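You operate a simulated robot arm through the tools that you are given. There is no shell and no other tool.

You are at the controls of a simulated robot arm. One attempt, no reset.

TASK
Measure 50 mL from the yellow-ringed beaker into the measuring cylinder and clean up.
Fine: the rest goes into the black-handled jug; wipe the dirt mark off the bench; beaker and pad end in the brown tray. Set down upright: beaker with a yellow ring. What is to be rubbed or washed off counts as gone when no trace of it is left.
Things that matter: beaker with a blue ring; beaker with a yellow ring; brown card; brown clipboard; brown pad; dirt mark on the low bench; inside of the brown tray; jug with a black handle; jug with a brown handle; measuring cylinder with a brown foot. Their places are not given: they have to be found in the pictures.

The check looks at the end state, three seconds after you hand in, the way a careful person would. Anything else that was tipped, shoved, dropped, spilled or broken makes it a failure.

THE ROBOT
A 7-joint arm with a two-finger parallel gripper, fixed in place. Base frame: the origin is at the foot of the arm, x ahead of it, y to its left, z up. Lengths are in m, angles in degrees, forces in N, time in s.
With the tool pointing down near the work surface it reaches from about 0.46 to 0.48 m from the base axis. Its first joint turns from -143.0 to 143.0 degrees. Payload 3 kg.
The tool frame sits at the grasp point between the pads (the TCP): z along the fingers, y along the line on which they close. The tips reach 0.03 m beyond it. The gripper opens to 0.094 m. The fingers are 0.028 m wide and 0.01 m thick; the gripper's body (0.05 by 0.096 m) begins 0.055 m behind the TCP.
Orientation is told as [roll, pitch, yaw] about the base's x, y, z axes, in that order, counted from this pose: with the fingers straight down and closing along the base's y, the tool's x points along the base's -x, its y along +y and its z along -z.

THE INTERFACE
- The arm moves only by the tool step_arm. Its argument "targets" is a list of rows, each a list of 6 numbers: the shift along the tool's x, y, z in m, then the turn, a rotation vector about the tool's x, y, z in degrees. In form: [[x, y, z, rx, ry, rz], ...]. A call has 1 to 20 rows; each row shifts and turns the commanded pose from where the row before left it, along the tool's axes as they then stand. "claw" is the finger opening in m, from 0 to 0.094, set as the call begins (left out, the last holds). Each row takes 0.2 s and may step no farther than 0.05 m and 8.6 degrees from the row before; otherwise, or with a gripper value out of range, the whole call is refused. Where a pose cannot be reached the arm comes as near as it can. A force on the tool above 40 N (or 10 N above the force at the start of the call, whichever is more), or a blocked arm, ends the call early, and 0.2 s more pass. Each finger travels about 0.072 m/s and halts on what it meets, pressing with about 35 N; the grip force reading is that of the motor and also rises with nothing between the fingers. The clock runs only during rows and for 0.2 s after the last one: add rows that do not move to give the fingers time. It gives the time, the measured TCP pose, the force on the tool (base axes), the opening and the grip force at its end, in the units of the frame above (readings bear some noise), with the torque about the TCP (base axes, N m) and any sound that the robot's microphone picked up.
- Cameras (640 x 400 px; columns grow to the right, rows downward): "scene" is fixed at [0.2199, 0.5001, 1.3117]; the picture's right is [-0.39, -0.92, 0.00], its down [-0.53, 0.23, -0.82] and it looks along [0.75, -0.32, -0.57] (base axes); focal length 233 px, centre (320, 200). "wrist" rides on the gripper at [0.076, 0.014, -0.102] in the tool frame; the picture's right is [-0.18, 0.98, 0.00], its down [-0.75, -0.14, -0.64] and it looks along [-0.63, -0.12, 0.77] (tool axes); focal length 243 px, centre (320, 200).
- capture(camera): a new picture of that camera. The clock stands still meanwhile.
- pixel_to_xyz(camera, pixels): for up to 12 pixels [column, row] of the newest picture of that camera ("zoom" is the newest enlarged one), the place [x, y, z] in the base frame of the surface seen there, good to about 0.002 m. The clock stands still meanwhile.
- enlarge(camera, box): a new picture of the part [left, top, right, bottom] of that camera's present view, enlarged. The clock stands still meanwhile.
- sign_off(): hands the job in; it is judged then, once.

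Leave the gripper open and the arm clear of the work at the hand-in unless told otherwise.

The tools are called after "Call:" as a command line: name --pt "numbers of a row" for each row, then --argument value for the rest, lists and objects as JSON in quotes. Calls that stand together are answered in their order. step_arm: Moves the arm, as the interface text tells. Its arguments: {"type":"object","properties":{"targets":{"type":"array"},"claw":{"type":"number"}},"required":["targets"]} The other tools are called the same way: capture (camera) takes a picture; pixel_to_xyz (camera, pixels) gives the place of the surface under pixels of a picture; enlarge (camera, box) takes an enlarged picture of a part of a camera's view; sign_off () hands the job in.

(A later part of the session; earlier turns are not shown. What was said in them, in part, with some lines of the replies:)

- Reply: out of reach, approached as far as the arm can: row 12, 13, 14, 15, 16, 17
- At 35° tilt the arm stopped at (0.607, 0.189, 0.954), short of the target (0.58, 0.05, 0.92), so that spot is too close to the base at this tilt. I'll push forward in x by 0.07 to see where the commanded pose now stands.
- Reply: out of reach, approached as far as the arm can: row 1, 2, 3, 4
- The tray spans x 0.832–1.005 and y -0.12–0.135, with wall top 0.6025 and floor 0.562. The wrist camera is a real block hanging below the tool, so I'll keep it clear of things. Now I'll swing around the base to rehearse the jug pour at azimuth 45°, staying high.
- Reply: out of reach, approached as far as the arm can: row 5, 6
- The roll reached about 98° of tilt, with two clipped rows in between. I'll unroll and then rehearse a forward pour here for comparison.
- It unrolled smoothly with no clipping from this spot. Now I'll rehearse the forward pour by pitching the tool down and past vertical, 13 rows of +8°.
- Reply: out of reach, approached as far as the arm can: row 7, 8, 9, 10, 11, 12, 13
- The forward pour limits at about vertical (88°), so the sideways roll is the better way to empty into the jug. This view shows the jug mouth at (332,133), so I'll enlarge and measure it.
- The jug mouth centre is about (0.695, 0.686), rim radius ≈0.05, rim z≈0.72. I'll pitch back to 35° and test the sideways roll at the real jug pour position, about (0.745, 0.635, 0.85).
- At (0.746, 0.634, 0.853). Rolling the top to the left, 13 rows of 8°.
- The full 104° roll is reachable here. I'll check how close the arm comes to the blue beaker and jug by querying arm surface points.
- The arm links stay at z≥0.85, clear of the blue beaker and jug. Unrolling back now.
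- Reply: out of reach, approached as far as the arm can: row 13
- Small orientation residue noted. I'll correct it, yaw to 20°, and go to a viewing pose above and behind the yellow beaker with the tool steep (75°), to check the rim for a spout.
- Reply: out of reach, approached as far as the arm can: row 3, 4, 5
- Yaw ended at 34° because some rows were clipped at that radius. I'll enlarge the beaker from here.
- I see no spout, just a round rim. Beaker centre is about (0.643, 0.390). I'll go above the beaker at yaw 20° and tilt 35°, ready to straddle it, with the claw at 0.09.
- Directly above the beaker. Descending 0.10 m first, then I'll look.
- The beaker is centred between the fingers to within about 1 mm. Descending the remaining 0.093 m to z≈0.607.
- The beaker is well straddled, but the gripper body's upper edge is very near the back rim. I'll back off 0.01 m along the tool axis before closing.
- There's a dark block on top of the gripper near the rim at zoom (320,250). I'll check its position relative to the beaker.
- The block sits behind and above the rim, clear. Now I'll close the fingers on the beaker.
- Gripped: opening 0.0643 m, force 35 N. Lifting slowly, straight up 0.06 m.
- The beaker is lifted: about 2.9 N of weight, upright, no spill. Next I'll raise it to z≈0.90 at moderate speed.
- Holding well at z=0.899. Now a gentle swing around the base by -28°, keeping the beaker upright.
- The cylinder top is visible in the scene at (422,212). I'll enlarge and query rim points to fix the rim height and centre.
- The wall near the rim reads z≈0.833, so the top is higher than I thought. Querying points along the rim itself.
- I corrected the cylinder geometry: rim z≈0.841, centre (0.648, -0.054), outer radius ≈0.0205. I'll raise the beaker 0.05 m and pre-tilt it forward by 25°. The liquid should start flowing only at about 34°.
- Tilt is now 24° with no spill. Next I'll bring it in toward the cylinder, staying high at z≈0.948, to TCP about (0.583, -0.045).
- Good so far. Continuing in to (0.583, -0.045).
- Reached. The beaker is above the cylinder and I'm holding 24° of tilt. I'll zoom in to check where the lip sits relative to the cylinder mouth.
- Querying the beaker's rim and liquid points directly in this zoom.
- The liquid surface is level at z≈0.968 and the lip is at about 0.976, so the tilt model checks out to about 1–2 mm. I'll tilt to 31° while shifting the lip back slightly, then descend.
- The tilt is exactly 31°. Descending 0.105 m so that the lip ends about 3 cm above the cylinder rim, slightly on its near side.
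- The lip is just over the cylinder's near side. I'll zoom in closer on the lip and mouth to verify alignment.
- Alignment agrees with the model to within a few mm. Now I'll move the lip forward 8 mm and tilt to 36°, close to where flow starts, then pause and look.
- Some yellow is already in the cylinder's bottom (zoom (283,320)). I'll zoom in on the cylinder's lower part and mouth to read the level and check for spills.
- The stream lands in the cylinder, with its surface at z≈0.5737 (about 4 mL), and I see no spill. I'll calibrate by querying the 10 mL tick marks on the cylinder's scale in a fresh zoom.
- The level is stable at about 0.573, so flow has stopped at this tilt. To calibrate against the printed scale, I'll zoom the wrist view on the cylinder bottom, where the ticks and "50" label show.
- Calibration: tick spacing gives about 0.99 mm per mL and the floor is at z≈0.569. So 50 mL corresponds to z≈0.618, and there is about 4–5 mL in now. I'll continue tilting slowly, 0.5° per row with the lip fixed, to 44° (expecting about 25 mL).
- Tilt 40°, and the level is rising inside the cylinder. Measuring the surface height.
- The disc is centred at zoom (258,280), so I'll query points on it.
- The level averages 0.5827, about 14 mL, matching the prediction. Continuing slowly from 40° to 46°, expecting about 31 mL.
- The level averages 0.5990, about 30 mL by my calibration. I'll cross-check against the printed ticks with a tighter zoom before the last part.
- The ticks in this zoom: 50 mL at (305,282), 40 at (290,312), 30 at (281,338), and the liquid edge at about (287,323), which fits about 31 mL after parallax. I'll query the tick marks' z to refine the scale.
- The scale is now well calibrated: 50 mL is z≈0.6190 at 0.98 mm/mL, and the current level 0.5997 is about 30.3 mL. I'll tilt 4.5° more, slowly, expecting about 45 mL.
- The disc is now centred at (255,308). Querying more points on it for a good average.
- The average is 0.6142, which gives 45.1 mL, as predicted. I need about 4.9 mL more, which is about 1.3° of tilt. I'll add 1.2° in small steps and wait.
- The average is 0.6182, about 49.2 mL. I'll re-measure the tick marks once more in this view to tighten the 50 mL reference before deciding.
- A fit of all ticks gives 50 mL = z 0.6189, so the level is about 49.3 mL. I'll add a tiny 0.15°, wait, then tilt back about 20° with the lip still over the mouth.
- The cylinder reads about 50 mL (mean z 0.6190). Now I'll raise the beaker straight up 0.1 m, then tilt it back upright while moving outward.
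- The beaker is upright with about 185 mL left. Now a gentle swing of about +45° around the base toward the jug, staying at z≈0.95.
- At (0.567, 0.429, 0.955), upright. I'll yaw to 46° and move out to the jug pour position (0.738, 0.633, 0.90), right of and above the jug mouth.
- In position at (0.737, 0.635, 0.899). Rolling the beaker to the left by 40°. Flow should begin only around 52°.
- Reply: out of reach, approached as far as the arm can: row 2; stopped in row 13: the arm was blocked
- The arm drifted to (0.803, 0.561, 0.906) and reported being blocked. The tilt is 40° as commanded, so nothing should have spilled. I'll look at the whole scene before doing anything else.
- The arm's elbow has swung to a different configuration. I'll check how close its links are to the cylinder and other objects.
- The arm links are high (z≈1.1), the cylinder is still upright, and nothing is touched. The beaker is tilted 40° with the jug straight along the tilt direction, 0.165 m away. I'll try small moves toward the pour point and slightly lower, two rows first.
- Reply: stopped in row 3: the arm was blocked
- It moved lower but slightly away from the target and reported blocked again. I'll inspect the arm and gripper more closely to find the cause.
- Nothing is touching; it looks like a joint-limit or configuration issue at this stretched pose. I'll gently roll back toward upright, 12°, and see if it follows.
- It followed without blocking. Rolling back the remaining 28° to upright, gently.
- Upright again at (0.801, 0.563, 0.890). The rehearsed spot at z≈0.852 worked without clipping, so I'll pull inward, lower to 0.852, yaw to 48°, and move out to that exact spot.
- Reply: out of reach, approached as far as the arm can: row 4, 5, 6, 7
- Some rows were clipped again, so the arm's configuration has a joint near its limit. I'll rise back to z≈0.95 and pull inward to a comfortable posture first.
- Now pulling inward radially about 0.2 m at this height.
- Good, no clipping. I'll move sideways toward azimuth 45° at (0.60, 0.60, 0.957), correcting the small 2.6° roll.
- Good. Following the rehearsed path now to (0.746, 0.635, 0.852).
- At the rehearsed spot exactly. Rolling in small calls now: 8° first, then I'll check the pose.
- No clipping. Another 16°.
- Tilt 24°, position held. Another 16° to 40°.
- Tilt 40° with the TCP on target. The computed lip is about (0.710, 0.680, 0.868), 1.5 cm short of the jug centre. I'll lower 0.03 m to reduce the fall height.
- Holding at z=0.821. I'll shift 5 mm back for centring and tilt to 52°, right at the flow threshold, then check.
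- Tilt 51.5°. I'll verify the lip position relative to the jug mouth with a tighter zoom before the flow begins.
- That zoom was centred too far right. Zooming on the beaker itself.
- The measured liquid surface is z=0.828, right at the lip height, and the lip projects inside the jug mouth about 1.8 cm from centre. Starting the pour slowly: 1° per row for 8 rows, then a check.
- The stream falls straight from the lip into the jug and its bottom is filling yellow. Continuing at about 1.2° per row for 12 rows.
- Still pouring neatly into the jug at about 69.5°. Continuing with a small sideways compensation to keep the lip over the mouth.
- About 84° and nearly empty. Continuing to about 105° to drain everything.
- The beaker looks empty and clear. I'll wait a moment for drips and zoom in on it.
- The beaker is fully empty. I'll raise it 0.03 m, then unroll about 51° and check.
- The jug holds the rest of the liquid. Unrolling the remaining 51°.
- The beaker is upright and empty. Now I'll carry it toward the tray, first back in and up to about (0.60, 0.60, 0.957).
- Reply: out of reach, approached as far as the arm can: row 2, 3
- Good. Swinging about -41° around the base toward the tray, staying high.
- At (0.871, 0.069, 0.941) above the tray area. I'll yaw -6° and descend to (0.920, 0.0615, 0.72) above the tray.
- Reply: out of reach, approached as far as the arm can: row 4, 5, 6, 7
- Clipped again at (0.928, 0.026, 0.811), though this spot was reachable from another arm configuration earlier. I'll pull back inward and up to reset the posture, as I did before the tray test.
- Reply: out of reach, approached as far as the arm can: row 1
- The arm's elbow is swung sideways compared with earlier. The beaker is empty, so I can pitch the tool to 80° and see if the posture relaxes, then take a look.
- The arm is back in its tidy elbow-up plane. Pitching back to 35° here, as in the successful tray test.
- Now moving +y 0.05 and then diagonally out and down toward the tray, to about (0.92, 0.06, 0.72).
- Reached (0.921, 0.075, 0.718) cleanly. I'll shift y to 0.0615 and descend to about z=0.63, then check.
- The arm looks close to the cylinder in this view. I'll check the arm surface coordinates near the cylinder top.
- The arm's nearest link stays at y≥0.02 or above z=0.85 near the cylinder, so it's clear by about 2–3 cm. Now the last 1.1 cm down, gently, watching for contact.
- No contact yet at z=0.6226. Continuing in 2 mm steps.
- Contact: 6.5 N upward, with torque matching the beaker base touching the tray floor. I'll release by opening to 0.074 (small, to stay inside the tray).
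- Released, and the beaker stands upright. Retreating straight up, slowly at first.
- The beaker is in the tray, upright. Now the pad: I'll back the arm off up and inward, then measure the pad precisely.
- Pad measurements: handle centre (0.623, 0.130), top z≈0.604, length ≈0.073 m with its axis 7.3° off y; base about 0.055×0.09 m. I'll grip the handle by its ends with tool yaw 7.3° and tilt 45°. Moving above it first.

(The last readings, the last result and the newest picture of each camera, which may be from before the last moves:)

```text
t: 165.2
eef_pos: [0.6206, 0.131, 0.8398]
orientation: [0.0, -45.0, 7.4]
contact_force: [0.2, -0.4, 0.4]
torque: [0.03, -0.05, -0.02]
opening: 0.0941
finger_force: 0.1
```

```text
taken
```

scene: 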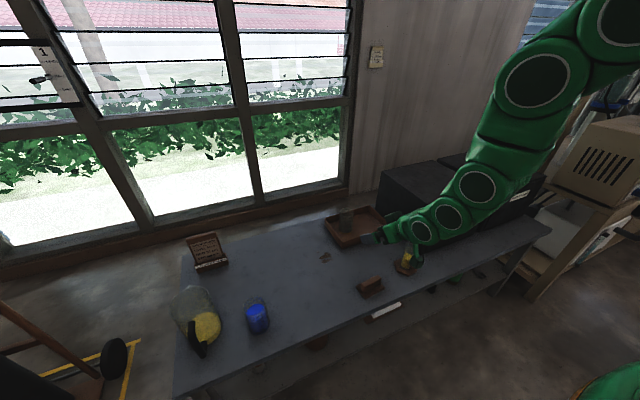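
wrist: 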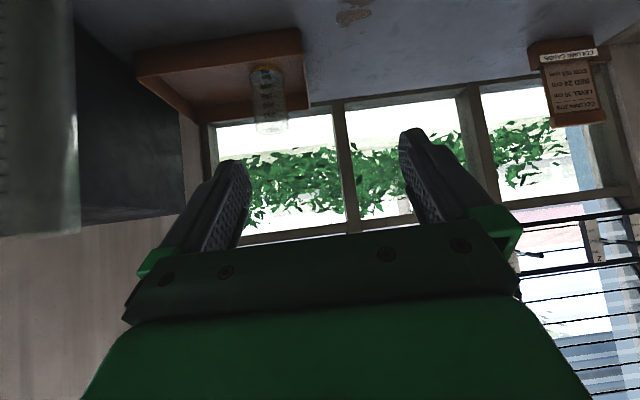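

Reached above the pad. Descending to z≈0.70 with a small alignment correction.

Call:
step_arm --pt "0.0261 -0.0012 0.0234 0 0 0" --pt "0.02475 0 0.02475 0 0 0" --pt "0.02475 0 0.02475 0 0 0" --pt "0.02475 0 0.02475 0 0 0" --pt "0 0 0 0 0 0"

Call:
capture --camera "wrist"

Call:
enlarge --camera "scene" --box '[330, 220, 450, 310]'

```text
t: 166.4
eef_pos: [0.6189, 0.1291, 0.6993]
orientation: [0.0, -45.0, 7.3]
contact_force: [-0.2, 1.1, -0.7]
torque: [-0.01, 0.0, 0.02]
opening: 0.094
finger_force: 0.1
```

```text
taken
```

wrist: 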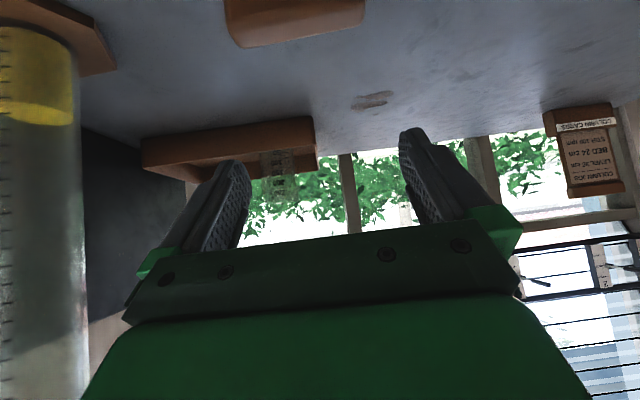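

```text
4.44 times, centred on (390, 265) of scene
```

zoom: 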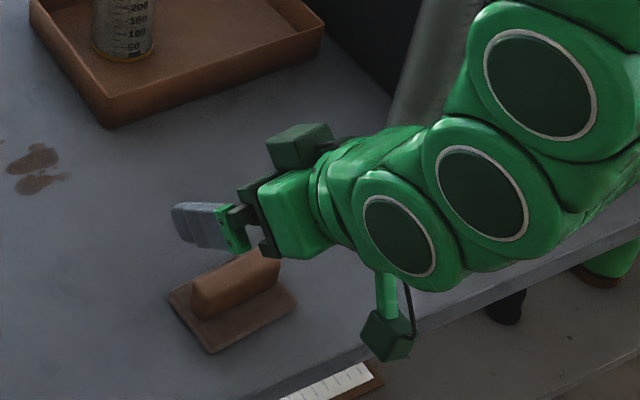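

The handle shows at the top of the wrist view, centred at column ~296. I'll measure its ends from here to refine the sideways alignment, and glance at the cylinder level too.

Call:
enlarge --camera "wrist" --box '[210, 0, 380, 60]'

Call:
pixel_to_xyz --camera "wrist" --pixels '[[230, 20], [235, 35], [245, 42], [362, 10], [360, 20], [300, 30], [250, 10], [340, 10], [232, 28], [364, 5], [295, 25], [295, 10]]'

Call:
enlarge --camera "wrist" --box '[0, 20, 120, 180]'

```text
3.76 times, centred on (295, 30) of wrist
```

zoom: 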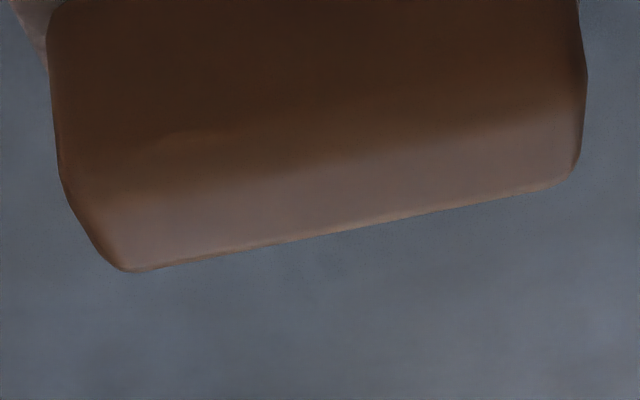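

```text
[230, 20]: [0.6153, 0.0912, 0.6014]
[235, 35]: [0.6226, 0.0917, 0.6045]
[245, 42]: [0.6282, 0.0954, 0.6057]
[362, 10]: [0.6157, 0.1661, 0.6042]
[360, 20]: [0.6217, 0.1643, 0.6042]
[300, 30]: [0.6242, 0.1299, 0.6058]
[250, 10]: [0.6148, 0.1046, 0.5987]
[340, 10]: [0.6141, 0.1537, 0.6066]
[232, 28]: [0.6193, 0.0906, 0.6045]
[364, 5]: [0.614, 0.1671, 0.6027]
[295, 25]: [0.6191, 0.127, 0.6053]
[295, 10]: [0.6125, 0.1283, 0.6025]
```

```text
2.50 times, centred on (60, 100) of wrist
```

zoom: 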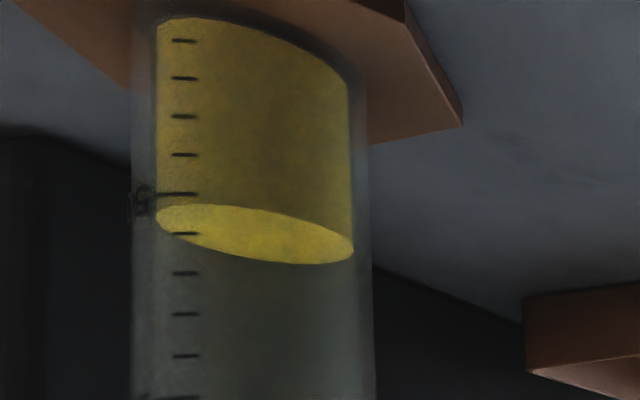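

The cylinder still reads about 50–51 mL with parallax accounted for. The handle is centred within 1 mm sideways. Descending to z≈0.605 around it.

Call:
step_arm --pt "0.0177 0 0.0177 0 0 0" --pt "0.0177 0 0.0177 0 0 0" --pt "0.0177 0 0.0177 0 0 0" --pt "0.0106 0 0.0106 0 0 0" --pt "0 0 0 0 0 0"

Call:
capture --camera "wrist"

Call:
enlarge --camera "scene" --box '[340, 240, 420, 310]'

```text
t: 167.6
eef_pos: [0.6172, 0.1303, 0.6098]
orientation: [0.0, -45.0, 7.4]
contact_force: [-0.4, -0.3, 0.1]
torque: [-0.02, -0.02, 0.03]
opening: 0.0938
finger_force: 0.1
```

```text
taken
```

wrist: 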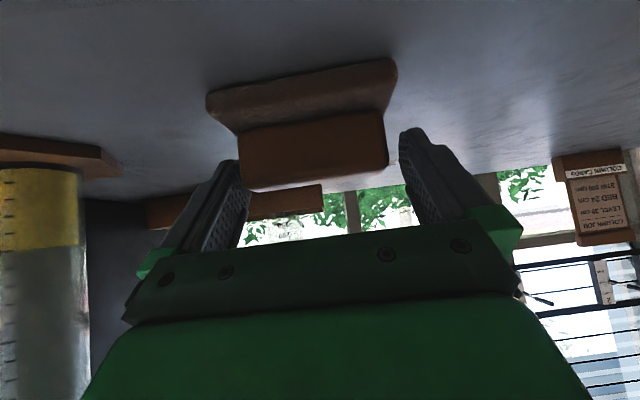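

```text
5.71 times, centred on (380, 275) of scene
```

zoom: 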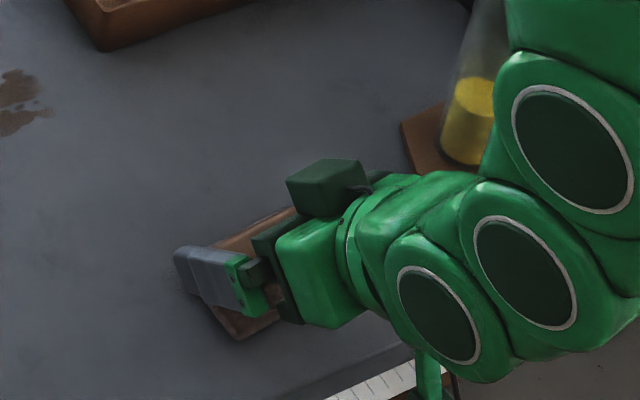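

The camera is now almost level with the liquid, a good moment to read the cylinder. I'll zoom there.

Call:
enlarge --camera "wrist" --box '[0, 150, 110, 300]'

```text
2.67 times, centred on (55, 225) of wrist
```

zoom: 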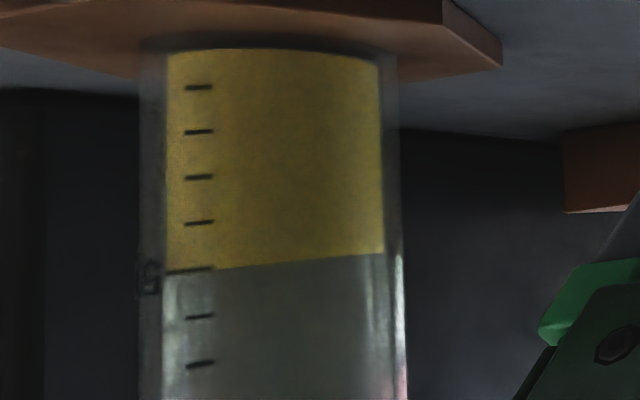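

The liquid edge sits exactly on the 50 mL tick. Now I'll lower 5 mm more and close on the pad's handle.

Call:
step_arm --pt "0.0035 0 0.0035 0 0 0" --pt "0 0 0 0 0 0"

Call:
step_arm --pt "0 0 0 0 0 0" --pt "0 0 0 0 0 0" --pt "0 0 0 0 0 0" --pt "0 0 0 0 0 0" --claw 0.06

Call:
capture --camera "wrist"

```text
t: 168.2
eef_pos: [0.6175, 0.1305, 0.6056]
orientation: [0.0, -45.1, 7.3]
contact_force: [0.5, 0.3, -0.5]
torque: [-0.01, 0.03, 0.01]
opening: 0.0939
finger_force: 0.1
```

```text
t: 169.2
eef_pos: [0.6189, 0.1306, 0.6051]
orientation: [0.1, -45.0, 7.3]
contact_force: [-0.7, 0.6, 3.3]
torque: [0.04, 0.02, 0.02]
opening: 0.081
finger_force: 35.3
```

```text
taken
```

wrist: 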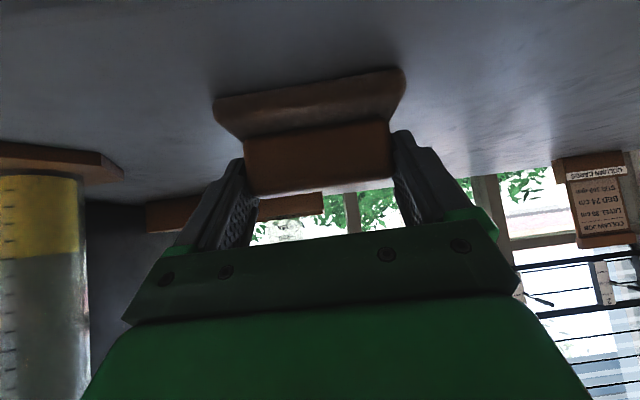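

Gripped the handle (opening 0.081, 35 N). Lifting 0.05 m to see if the pad comes along flat.

Call:
step_arm --pt "-0.0071 0 -0.0071 0 0 0" --pt "-0.0141 0 -0.0141 0 0 0" --pt "-0.0141 0 -0.0141 0 0 0" --pt "0 0 0 0 0 0"

Call:
capture --camera "wrist"

Call:
enlarge --camera "scene" --box '[340, 230, 420, 310]'

```text
t: 170.2
eef_pos: [0.6186, 0.1286, 0.6559]
orientation: [0.1, -45.0, 7.4]
contact_force: [0.0, 0.5, -1.1]
torque: [0.0, 0.03, -0.02]
opening: 0.081
finger_force: 35.1
```

```text
taken
```

wrist: 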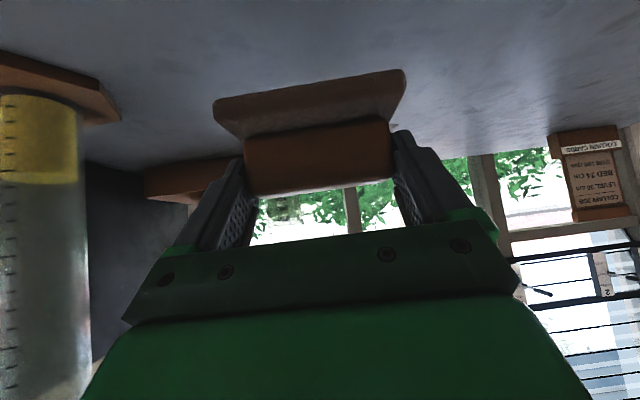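

```text
5.00 times, centred on (380, 270) of scene
```

zoom: 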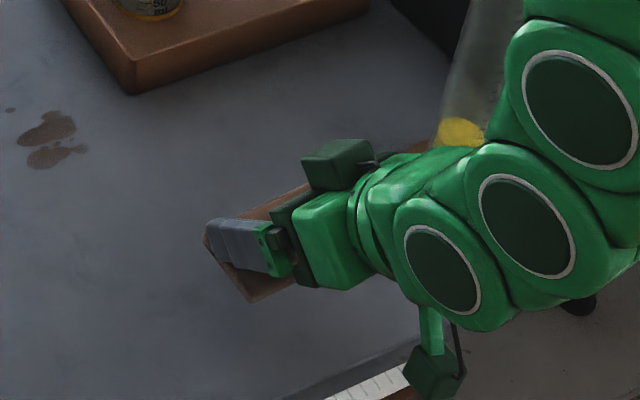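

The pad is held flat. I'll re-measure the dirt mark's extent in a zoom before wiping.

Call:
enlarge --camera "scene" --box '[305, 240, 345, 270]'

Call:
pixel_to_xyz --camera "zoom" --pixels '[[213, 160], [240, 160], [247, 250], [272, 300], [310, 320], [440, 260], [405, 200], [385, 175], [345, 160], [310, 180], [230, 168], [420, 275]]'

```text
13.33 times, centred on (325, 255) of scene
```

zoom: 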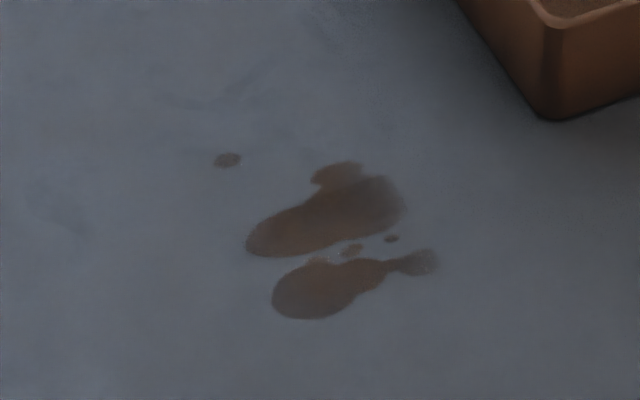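

```text
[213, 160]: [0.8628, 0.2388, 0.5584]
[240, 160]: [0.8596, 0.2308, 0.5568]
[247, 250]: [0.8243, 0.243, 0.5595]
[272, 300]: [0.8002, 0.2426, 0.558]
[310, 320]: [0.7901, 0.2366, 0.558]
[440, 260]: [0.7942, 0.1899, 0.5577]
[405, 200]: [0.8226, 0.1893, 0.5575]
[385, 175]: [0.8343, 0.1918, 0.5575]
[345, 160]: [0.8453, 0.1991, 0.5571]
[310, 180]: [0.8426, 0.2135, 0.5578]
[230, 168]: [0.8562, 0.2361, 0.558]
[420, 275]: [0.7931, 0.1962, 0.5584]
```

The dirt spans x 0.788–0.866 and y 0.187–0.245. I'll carry the pad to the near side of it, at (0.75, 0.216), staying above the bench.

Call:
step_arm --pt "-0.0226 0.014 0.017 0 0 0" --pt "-0.0226 0.014 0.017 0 0 0" --pt "-0.0226 0.014 0.017 0 0 0" --pt "-0.0226 0.014 0.017 0 0 0" --pt "-0.0226 0.014 0.017 0 0 0" --pt "0 0 0 0 0 0"

Call:
capture --camera "scene"

Call:
capture --camera "wrist"

```text
t: 171.6
eef_pos: [0.7494, 0.2161, 0.6749]
orientation: [0.0, -45.0, 7.4]
contact_force: [-0.2, -0.3, 0.2]
torque: [0.01, 0.01, 0.02]
opening: 0.0812
finger_force: 35.3
```

```text
taken
```

scene: 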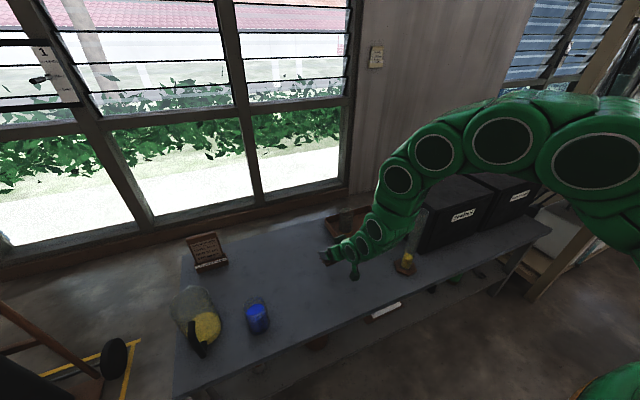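

```text
taken
```

wrist: 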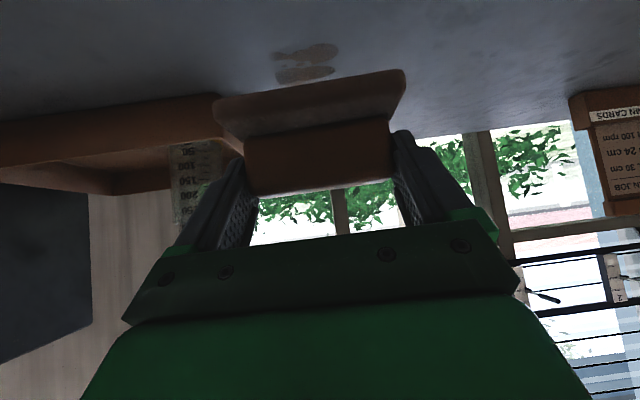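

Pad in position on the near side of the dirt. Descending to just above the bench, then to light contact.

Call:
step_arm --pt "0.01414 0 0.01414 0 0 0" --pt "0.01414 0 0.01414 0 0 0" --pt "0.01414 0 0.01414 0 0 0" --pt "0.0035 0 0.0035 0 0 0" --pt "0.0014 0 0.0014 0 0 0" --pt "0 0 0 0 0 0"

```text
t: 173.0
eef_pos: [0.7492, 0.216, 0.6083]
orientation: [0.0, -45.0, 7.3]
contact_force: [0.3, 0.1, 0.2]
torque: [0.04, 0.05, 0.02]
opening: 0.0811
finger_force: 34.5
```

At z=0.608 with no contact yet. Lowering in 1.5 mm steps.

Call:
step_arm --pt "0.0011 0 0.0011 0 0 0" --pt "0.0011 0 0.0011 0 0 0" --pt "0 0 0 0 0 0"

```text
t: 173.8
eef_pos: [0.7488, 0.2169, 0.6055]
orientation: [-0.1, -45.1, 7.3]
contact_force: [-1.4, -0.6, 11.0]
torque: [0.1, 0.19, -0.03]
opening: 0.0811
finger_force: 35.2
```

Firm contact with 11 N. Stroking forward along base +x across the dirt, 0.15 m.

Call:
step_arm --pt "-0.0105 -0.0019 0.0105 0 0 0" --pt "-0.0105 -0.0019 0.0105 0 0 0" --pt "-0.0105 -0.0019 0.0105 0 0 0" --pt "-0.0105 -0.0019 0.0105 0 0 0" --pt "-0.0105 -0.0019 0.0105 0 0 0" --pt "0 0 0 0 0 0"

Call:
enlarge --camera "scene" --box '[290, 215, 390, 295]'

```text
t: 175.2
eef_pos: [0.8234, 0.2156, 0.604]
orientation: [0.0, -45.0, 7.3]
contact_force: [-1.3, 1.1, 10.9]
torque: [0.08, 0.15, 0.01]
opening: 0.081
finger_force: 35.4
```

```text
5.00 times, centred on (340, 255) of scene
```

zoom: 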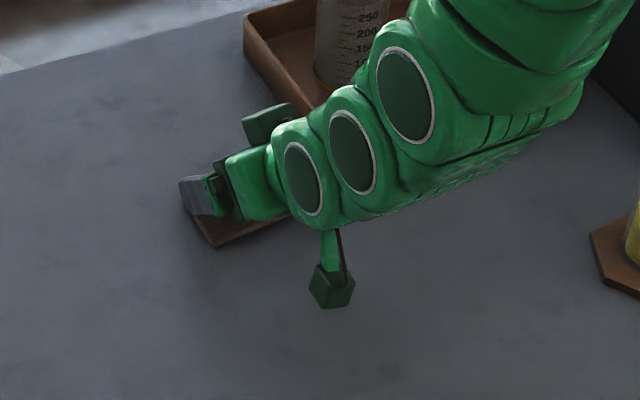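

Steady 11 N contact. Continuing forward to x≈0.90.

Call:
step_arm --pt "-0.0105 -0.0019 0.0105 0 0 0" --pt "-0.0105 -0.0019 0.0105 0 0 0" --pt "-0.0105 -0.0019 0.0105 0 0 0" --pt "-0.0105 -0.0019 0.0105 0 0 0" --pt "-0.0105 -0.0019 0.0105 0 0 0" --pt "0 0 0 0 0 0"

Call:
enlarge --camera "scene" --box '[290, 215, 390, 295]'

```text
t: 176.6
eef_pos: [0.8995, 0.215, 0.6043]
orientation: [-0.1, -44.9, 7.2]
contact_force: [-0.6, -1.8, 9.3]
torque: [0.04, 0.05, 0.0]
opening: 0.0812
finger_force: 34.5
```

```text
5.00 times, centred on (340, 255) of scene
```

zoom: 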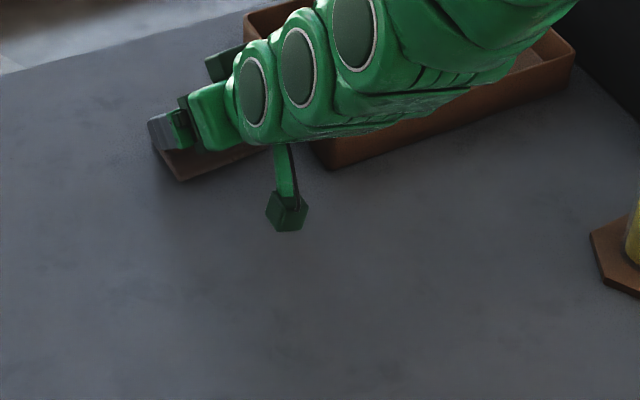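

The dirt looks gone after one pass. I'll do the return stroke over the same path, shifted slightly (+8 mm in y), to remove any faint trace.

Call:
step_arm --pt "0 0.008 0 0 0 0" --pt "0.0105 0.0019 -0.0105 0 0 0" --pt "0.0105 0.0019 -0.0105 0 0 0" --pt "0.0105 0.0019 -0.0105 0 0 0" --pt "0.0105 0.0019 -0.0105 0 0 0" --pt "0.0105 0.0019 -0.0105 0 0 0" --pt "0.0105 0.0019 -0.0105 0 0 0" --pt "0.0105 0.0019 -0.0105 0 0 0" --pt "0.0105 0.0019 -0.0105 0 0 0" --pt "0.0105 0.0019 -0.0105 0 0 0" --pt "0.0105 0.0019 -0.0105 0 0 0" --pt "0 0 0 0 0 0"

Call:
enlarge --camera "scene" --box '[290, 225, 370, 285]'

```text
t: 179.2
eef_pos: [0.748, 0.2241, 0.605]
orientation: [0.0, -44.9, 7.2]
contact_force: [0.2, -0.3, 0.5]
torque: [0.01, 0.0, -0.01]
opening: 0.0809
finger_force: 34.7
```

```text
6.67 times, centred on (330, 255) of scene
```

zoom: 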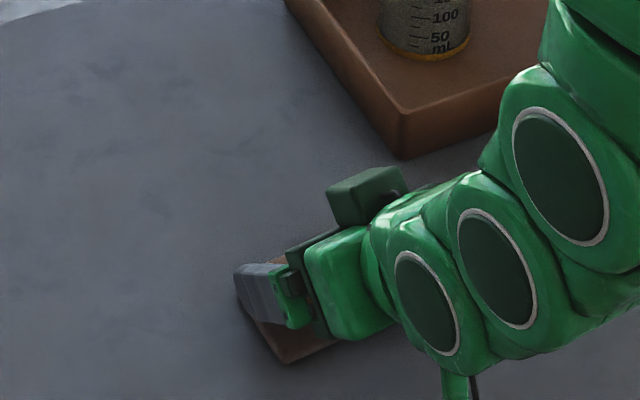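

The visible part is clean. I'll lift the pad and move it aside to inspect the whole area.

Call:
step_arm --pt "-0.0141 0 -0.0141 0 0 0" --pt "-0.0212 0 -0.0212 0 0 0" --pt "-0.0212 0 -0.0212 0 0 0" --pt "0.0212 0 -0.0212 0 0 0" --pt "0.0212 0 -0.0212 0 0 0" --pt "0 0 0 0 0 0"

Call:
enlarge --camera "scene" --box '[300, 235, 350, 275]'

Call:
capture --camera "wrist"

Call:
capture --camera "scene"

```text
t: 180.6
eef_pos: [0.6867, 0.2172, 0.6849]
orientation: [-0.1, -45.0, 7.3]
contact_force: [0.3, -0.1, -0.3]
torque: [-0.02, 0.0, 0.02]
opening: 0.0813
finger_force: 35.1
```

```text
10.00 times, centred on (325, 255) of scene
```

zoom: 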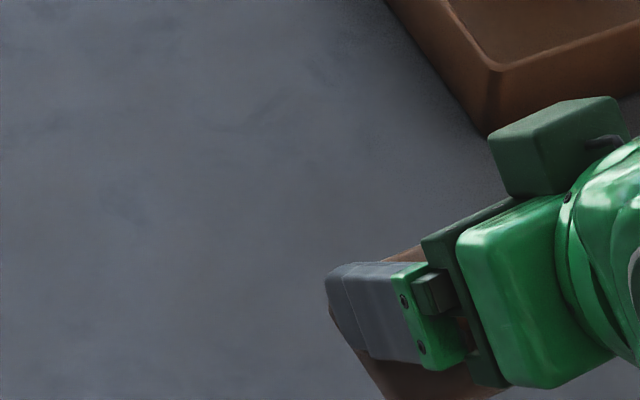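

```text
taken
```

wrist: 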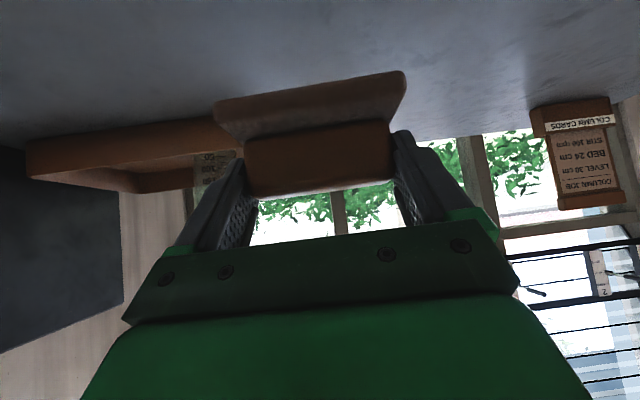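

```text
taken
```

scene: 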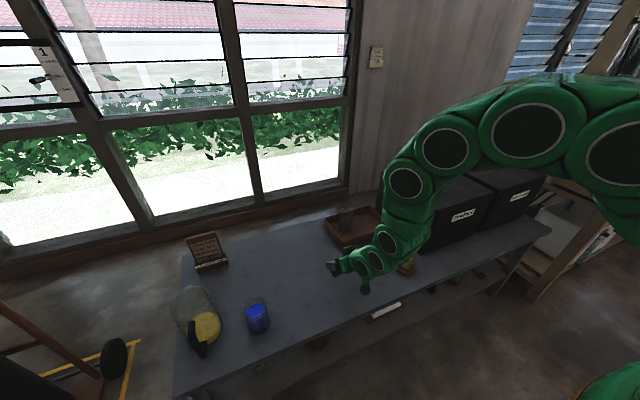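

The visible part is spotless. The gripper hides a corner, so I'll move the pad aside to (0.68, 0.12) and look again.

Call:
step_arm --pt "-0.0141 -0.033 -0.0141 0 0 0" --pt "-0.0141 -0.033 -0.0141 0 0 0" --pt "-0.0141 -0.033 -0.0141 0 0 0" --pt "0 0 0 0 0 0"

Call:
enlarge --camera "scene" --box '[305, 240, 345, 270]'

Call:
capture --camera "scene"

```text
t: 181.6
eef_pos: [0.699, 0.1168, 0.7447]
orientation: [0.0, -44.9, 7.3]
contact_force: [0.9, 0.4, -0.6]
torque: [0.01, -0.02, 0.02]
opening: 0.0813
finger_force: 34.8
```

```text
13.33 times, centred on (325, 255) of scene
```

zoom: 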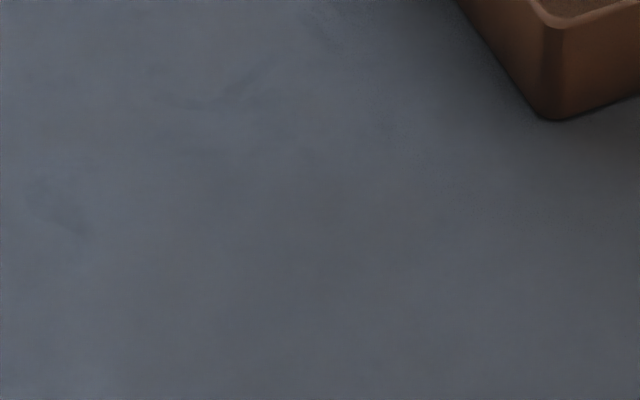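

```text
taken
```

scene: 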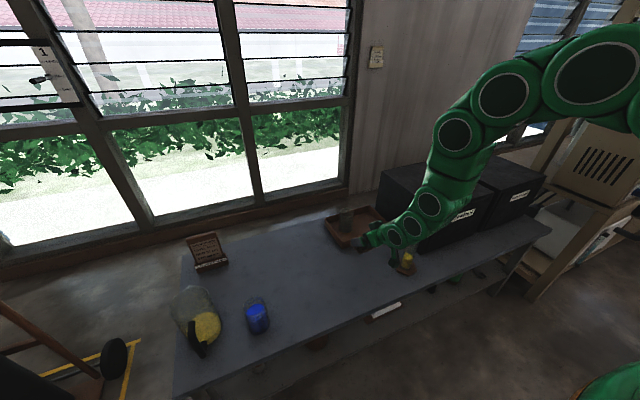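

The dirt mark is completely gone. Next is putting the pad in the tray at about (0.90, -0.042), beside the beaker. To keep the arm clear of the cylinder, I'll first yaw to -20° here and raise a little.

Call:
step_arm --pt "-0.0212 0 -0.0212 0 0 0" --pt "0 0 0 4.83 0 4.83" --pt "0 0 0 4.83 0 4.83" --pt "0 0 0 4.83 0 4.83" --pt "0 0 0 4.83 0 4.83" --pt "0 0 0 0 0 0"

Call:
capture --camera "scene"

```text
t: 183.0
eef_pos: [0.7012, 0.1189, 0.7734]
orientation: [-0.1, -45.0, -20.1]
contact_force: [-0.4, 0.1, -0.4]
torque: [0.01, 0.0, 0.01]
opening: 0.081
finger_force: 35.4
```

```text
taken
```

scene: 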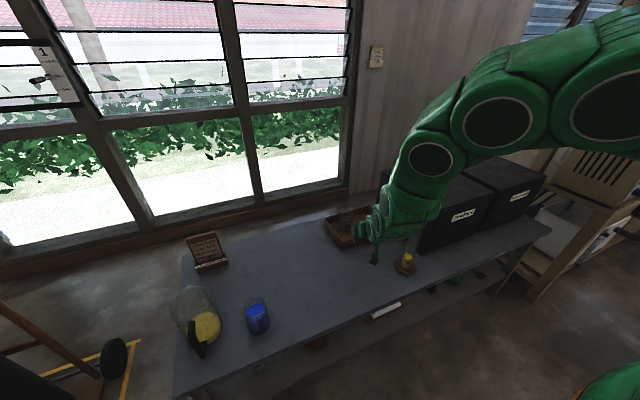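

Yaw -20° reached. Now moving out to above the tray spot (0.90, -0.042, ~0.78).

Call:
step_arm --pt "-0.0281 -0.0115 0.021 0 0 0" --pt "-0.0281 -0.0115 0.021 0 0 0" --pt "-0.0281 -0.0115 0.021 0 0 0" --pt "-0.0281 -0.0115 0.021 0 0 0" --pt "-0.0281 -0.0115 0.021 0 0 0" --pt "-0.0281 -0.0115 0.021 0 0 0" --pt "-0.0281 -0.0115 0.021 0 0 0" --pt "0 0 0 0 0 0"

Call:
capture --camera "scene"

Call:
capture --camera "wrist"

```text
t: 184.8
eef_pos: [0.898, -0.0401, 0.81]
orientation: [0.0, -44.9, -20.1]
contact_force: [0.4, -0.1, -1.2]
torque: [-0.01, 0.0, -0.01]
opening: 0.0812
finger_force: 34.7
```

```text
taken
```

scene: 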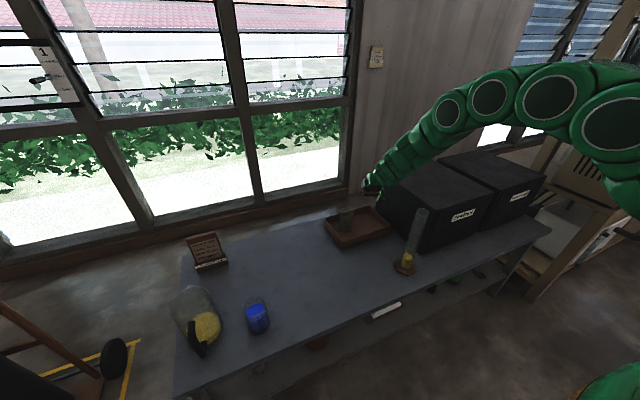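

```text
taken
```

wrist: 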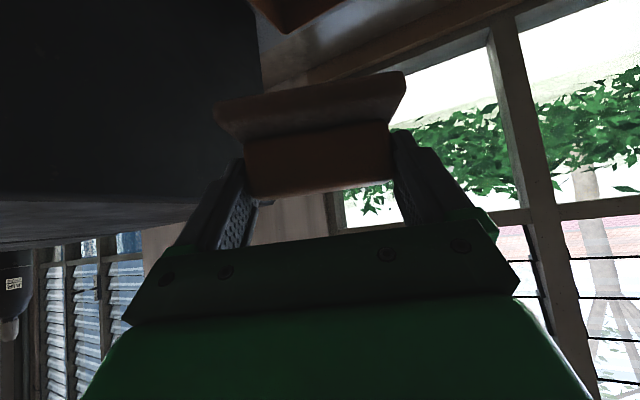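

Above the tray spot with no clipping. Descending to z≈0.64.

Call:
step_arm --pt "0.0247 0 0.0247 0 0 0" --pt "0.0247 0 0.0247 0 0 0" --pt "0.0247 0 0.0247 0 0 0" --pt "0.0212 0 0.0212 0 0 0" --pt "0.0212 0 0.0212 0 0 0" --pt "0 0 0 0 0 0"

Call:
enlarge --camera "scene" --box '[320, 170, 460, 280]'

Call:
capture --camera "wrist"

```text
t: 186.2
eef_pos: [0.9013, -0.0392, 0.6439]
orientation: [0.0, -45.0, -20.0]
contact_force: [0.6, -1.2, 0.1]
torque: [-0.04, -0.02, 0.05]
opening: 0.0811
finger_force: 34.7
```

```text
3.64 times, centred on (390, 225) of scene
```

zoom: 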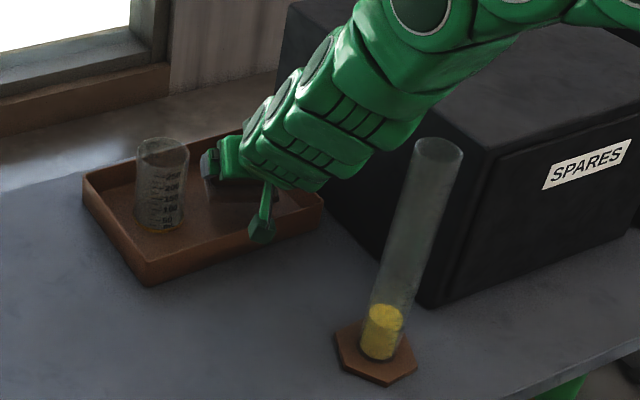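

```text
taken
```

wrist: 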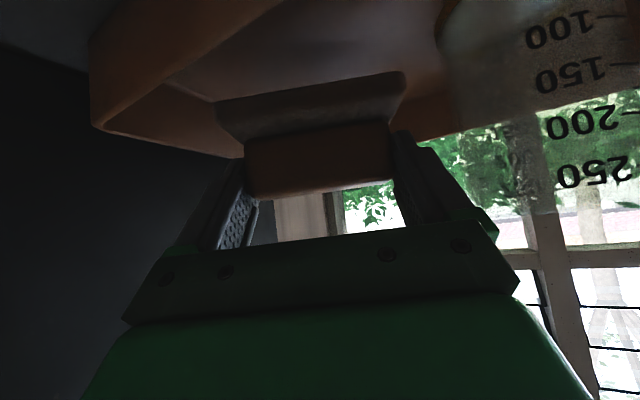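

Clear of the beaker by over 1 cm and of the cylinder. Lowering the last 3 cm gently.

Call:
step_arm --pt "0.0071 0 0.0071 0 0 0" --pt "0.0071 0 0.0071 0 0 0" --pt "0.0057 0 0.0057 0 0 0" --pt "0 0 0 0 0 0"

```text
t: 187.2
eef_pos: [0.9017, -0.0398, 0.6157]
orientation: [-0.1, -44.9, -20.0]
contact_force: [0.3, 0.0, -0.9]
torque: [-0.01, 0.0, 0.01]
opening: 0.0811
finger_force: 35.3
```

Call:
step_arm --pt "0.0014 0 0.0014 0 0 0" --pt "0.0014 0 0.0014 0 0 0" --pt "0 0 0 0 0 0"

```text
t: 188.0
eef_pos: [0.9013, -0.0403, 0.6124]
orientation: [0.1, -45.0, -20.1]
contact_force: [0.9, 0.2, -0.5]
torque: [0.03, -0.01, 0.01]
opening: 0.0808
finger_force: 35.1
```

Still no contact at z=0.6124, so I'll go 1 mm at a time.

Call:
step_arm --pt "0.0009 0 0.0009 0 0 0" --pt "0.0009 0 0.0009 0 0 0" --pt "0 0 0 0 0 0"

```text
t: 188.8
eef_pos: [0.9006, -0.0407, 0.6091]
orientation: [0.0, -45.1, -20.0]
contact_force: [-0.4, -0.3, -0.2]
torque: [-0.01, 0.01, -0.01]
opening: 0.0811
finger_force: 34.8
```

Call:
step_arm --pt "0.0009 0 0.0009 0 0 0" --pt "0.0007 0 0.0007 0 0 0" --pt "0 0 0 0 0 0"

Call:
enlarge --camera "scene" --box '[335, 195, 405, 255]'

```text
t: 189.6
eef_pos: [0.9024, -0.0401, 0.6087]
orientation: [0.0, -45.1, -20.0]
contact_force: [0.7, 1.8, 23.1]
torque: [0.36, 0.1, 0.0]
opening: 0.0811
finger_force: 35.0
```

```text
6.67 times, centred on (370, 225) of scene
```

zoom: 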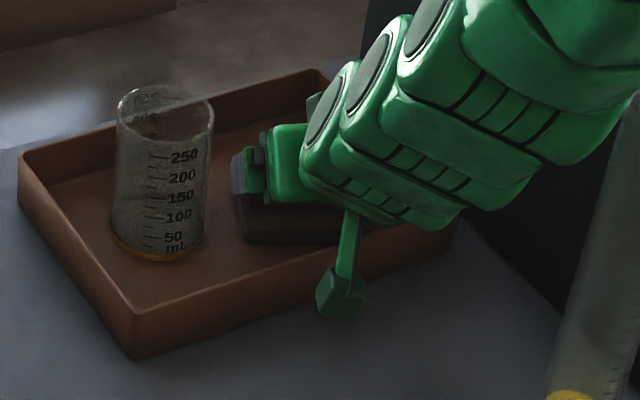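

Contact, 23 N. I'll ease up 1 mm, then open the fingers to release the pad.

Call:
step_arm --pt "-0.0006 0 -0.0006 0 0 0" --pt "0 0 0 0 0 0"

Call:
step_arm --pt "0 0 0 0 0 0" --pt "0 0 0 0 0 0" --pt "0 0 0 0 0 0" --claw 0.092

Call:
capture --camera "wrist"

```text
t: 190.2
eef_pos: [0.901, -0.0406, 0.6082]
orientation: [0.1, -45.0, -19.9]
contact_force: [5.5, 1.0, 22.8]
torque: [0.24, -0.21, -0.03]
opening: 0.0812
finger_force: 34.9
```

```text
t: 191.0
eef_pos: [0.9005, -0.0415, 0.6083]
orientation: [0.0, -44.9, -20.0]
contact_force: [-2.2, -1.1, 10.0]
torque: [0.02, -0.07, 0.01]
opening: 0.0882
finger_force: 0.1
```

```text
taken
```

wrist: 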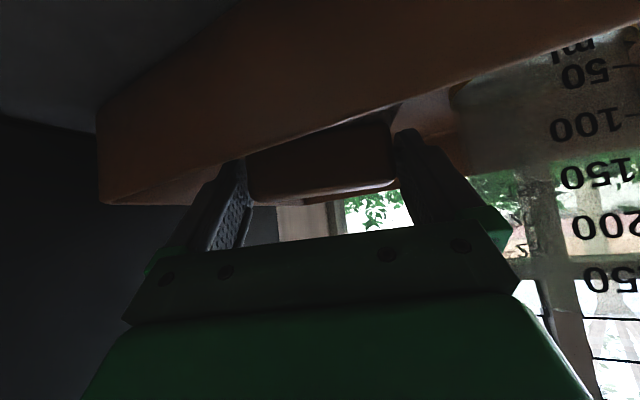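

The fingers opened to 0.088 with 10 N remaining, probably the tips resting on the pad's base plate. I'll rise 3 mm to relieve that, let the fingers finish opening, and look.

Call:
step_arm --pt "-0.0021 0 -0.0021 0 0 0" --pt "0 0 0 0 0 0" --pt "0 0 0 0 0 0" --claw 0.092

Call:
enlarge --camera "scene" --box '[335, 195, 405, 255]'

Call:
capture --camera "wrist"

```text
t: 191.8
eef_pos: [0.9012, -0.0408, 0.611]
orientation: [0.0, -44.9, -20.0]
contact_force: [0.0, 0.3, -0.1]
torque: [-0.03, 0.01, 0.0]
opening: 0.0918
finger_force: 0.1
```

```text
6.67 times, centred on (370, 225) of scene
```

zoom: 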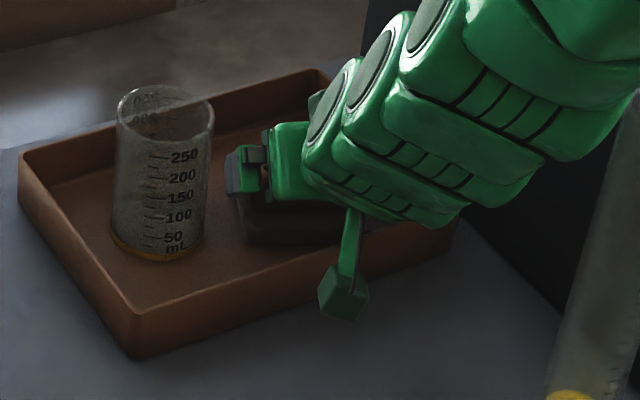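

```text
taken
```

wrist: 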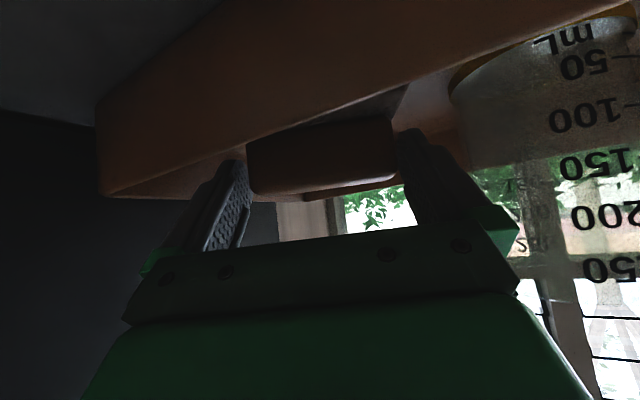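

Free of the pad now (0 N, opening 0.092). Retreating straight up.

Call:
step_arm --pt "-0.0071 0 -0.0071 0 0 0" --pt "-0.0106 0 -0.0106 0 0 0" --pt "-0.0177 0 -0.0177 0 0 0" --pt "-0.0247 0 -0.0247 0 0 0" --pt "-0.0247 0 -0.0247 0 0 0" --pt "-0.0247 0 -0.0247 0 0 0" --pt "-0.0247 0 -0.0247 0 0 0" --pt "0 0 0 0 0 0"

Call:
enlarge --camera "scene" --box '[320, 180, 430, 270]'

Call:
capture --camera "scene"

```text
t: 193.6
eef_pos: [0.9019, -0.0412, 0.7991]
orientation: [-0.1, -45.0, -20.0]
contact_force: [0.1, 0.3, 0.1]
torque: [0.02, 0.0, 0.02]
opening: 0.0922
finger_force: 0.1
```

```text
4.44 times, centred on (375, 225) of scene
```

zoom: 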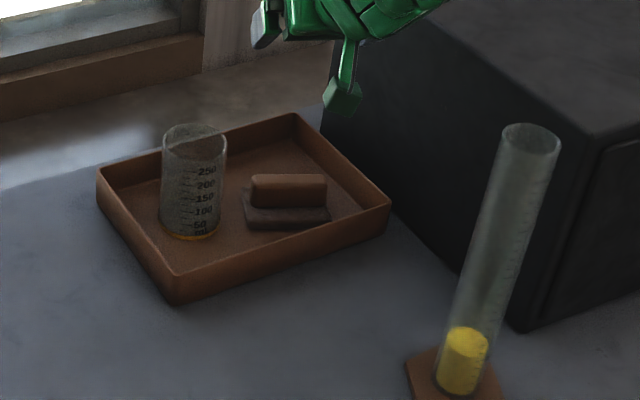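

```text
taken
```

scene: 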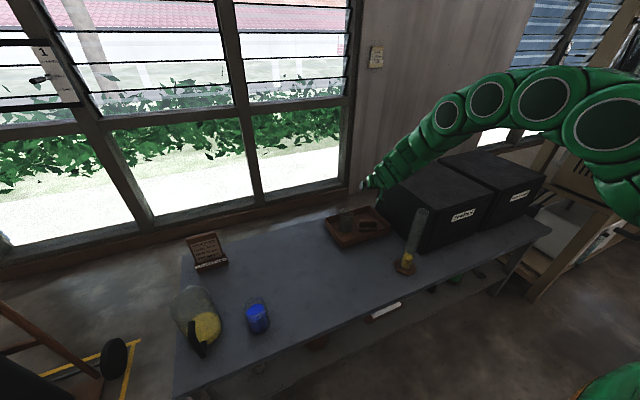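

The pad lies flat in the tray beside the beaker. I'll move the arm back and up, clear of the work, and open the gripper fully.

Call:
step_arm --pt "0 0 -0.042 0 0 0" --pt "0 0 -0.042 0 0 0" --pt "0 0 -0.042 0 0 0" --pt "0 0 -0.042 0 0 0" --pt "0 0 -0.042 0 0 0" --pt "-0.03 0 -0.03 0 0 0" --pt "-0.03 0 -0.03 0 0 0" --pt "0 0 0 0 0 0" --claw 0.094

Call:
capture --camera "scene"

Call:
enlarge --camera "scene" --box '[160, 220, 290, 370]'

Call:
enlarge --camera "scene" --box '[330, 195, 400, 255]'

Call:
enlarge --camera "scene" --box '[385, 200, 445, 285]'

```text
t: 195.4
eef_pos: [0.7622, 0.0121, 1.0343]
orientation: [0.0, -44.9, -20.0]
contact_force: [-0.3, 0.6, -0.7]
torque: [-0.04, 0.02, 0.03]
opening: 0.0939
finger_force: 0.2
```

```text
taken
```

scene: 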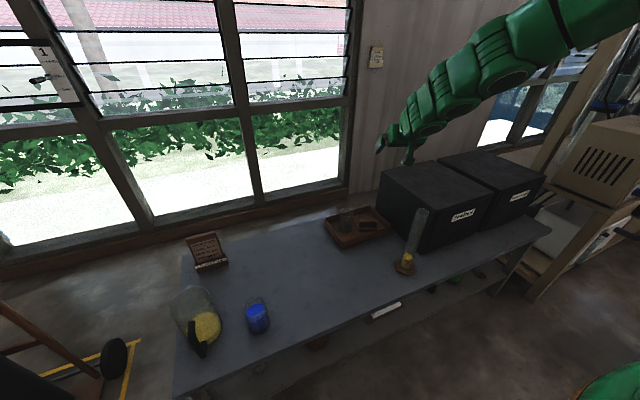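

```text
2.67 times, centred on (225, 295) of scene
```

zoom: 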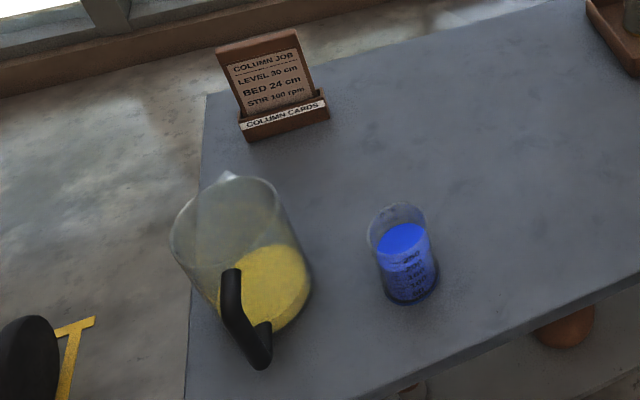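

```text
6.67 times, centred on (365, 225) of scene
```

zoom: 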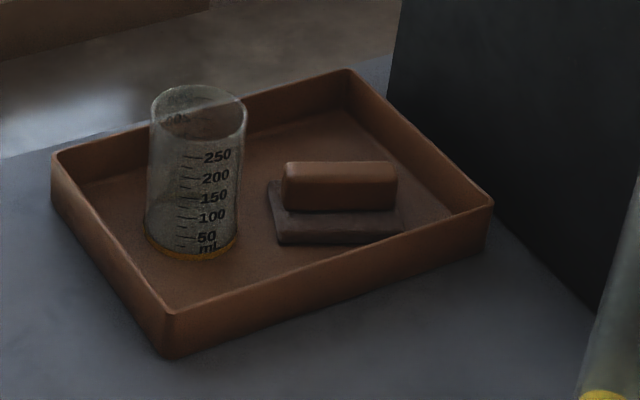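

```text
4.71 times, centred on (415, 242) of scene
```

zoom: 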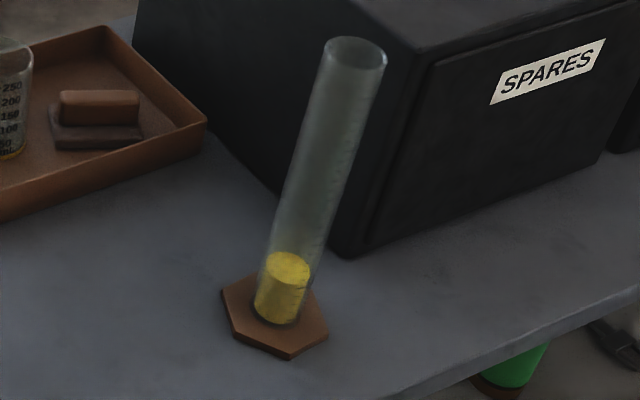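

Everything looks right: jug, blue beaker and card untouched, no spills. I'll verify the pad rests flat inside the tray by measuring its base and handle, plus the wall.

Call:
enlarge --camera "scene" --box '[360, 210, 400, 240]'

Call:
pixel_to_xyz --camera "zoom" --pixels '[[90, 170], [105, 235], [350, 220], [150, 225], [250, 222], [150, 130], [300, 120], [220, 110], [130, 110], [320, 110], [100, 200], [340, 200]]'

Call:
enlarge --camera "scene" --box '[335, 205, 370, 240]'

```text
13.33 times, centred on (380, 225) of scene
```

zoom: 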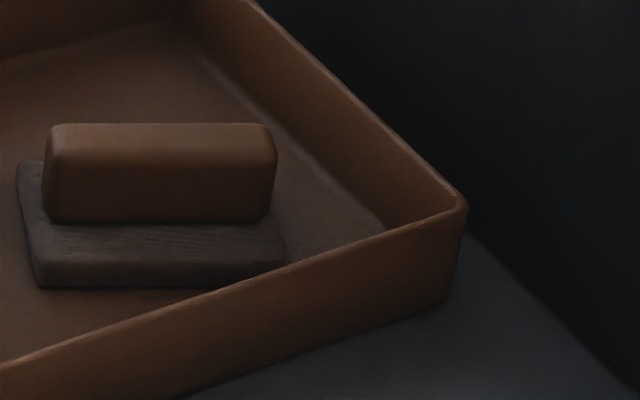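

```text
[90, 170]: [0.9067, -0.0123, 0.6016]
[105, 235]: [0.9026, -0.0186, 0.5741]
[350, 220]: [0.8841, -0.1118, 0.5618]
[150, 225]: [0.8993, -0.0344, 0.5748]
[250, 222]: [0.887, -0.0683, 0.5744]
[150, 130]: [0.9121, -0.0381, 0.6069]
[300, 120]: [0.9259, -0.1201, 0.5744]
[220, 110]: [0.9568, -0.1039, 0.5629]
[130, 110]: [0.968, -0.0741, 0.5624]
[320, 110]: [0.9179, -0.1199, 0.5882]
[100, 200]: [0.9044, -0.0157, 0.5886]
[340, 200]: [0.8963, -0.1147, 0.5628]
```

```text
11.43 times, centred on (352, 222) of scene
```

zoom: 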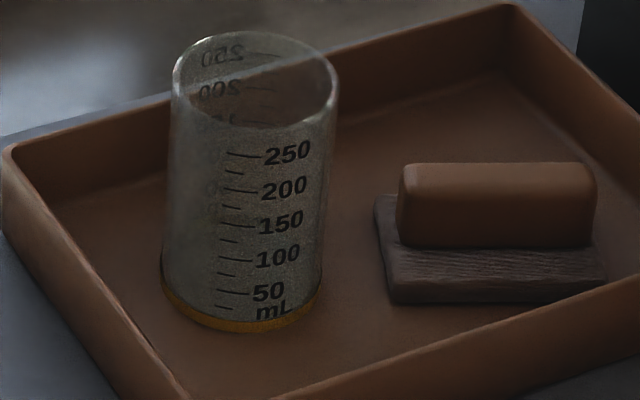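

The pad base is level at z≈0.5744 on the tray floor, and the beaker is upright and empty. I'll raise the arm a little further to be well clear.

Call:
step_arm --pt "-0.03 0 -0.03 0 0 0" --pt "-0.03 0 -0.03 0 0 0" --pt "0 0 0 0 0 0" --pt "0 0 0 0 0 0"

Call:
capture --camera "scene"

```text
t: 196.4
eef_pos: [0.7615, 0.0121, 1.1207]
orientation: [-0.1, -45.0, -20.0]
contact_force: [0.1, 0.7, 0.3]
torque: [-0.05, -0.02, 0.02]
opening: 0.0941
finger_force: 0.0
```

```text
taken
```

scene: 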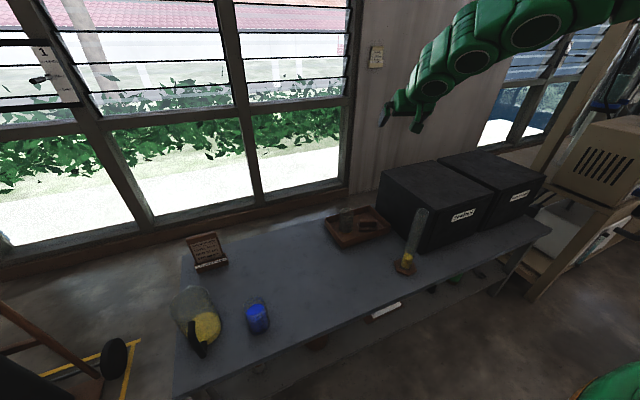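

All steps are done. The cylinder (412,250) holds 50 mL and the rest is in the black-handled jug (200,325). The dirt mark is gone, and the beaker stands upright in the tray with the pad beside it. Blue beaker, card and boxes are unmoved. The gripper is open and the arm is clear, so I'm handing in.

Call:
sign_off

```text
The job is handed in.
```

The job is done and handed in; I haven't seen the judge's result.

- **50 mL measured:** the liquid edge sat on the cylinder's 50 mL mark when I viewed it almost level.
- **Rest of the liquid:** it is all in the black-handled jug. The beaker was clear and empty afterwards.
- **Dirt mark:** it was gone after one pass forward and one back with the pad, and a close-up showed no trace.
- **Beaker and pad:** both are in the brown tray, with the beaker upright and the pad lying flat beside it.

I saw no spills, and the blue beaker, the card and the measuring cylinder did not appear to have moved. I left the gripper open and the arm raised clear of the bench.

The first attempt to tilt over the jug failed. The arm reported being blocked and drifted about 0.1 m with the beaker held at 40°. The liquid only starts to flow at about 52°, and I saw none spill. I straightened the beaker, reset the arm, and the second attempt worked.
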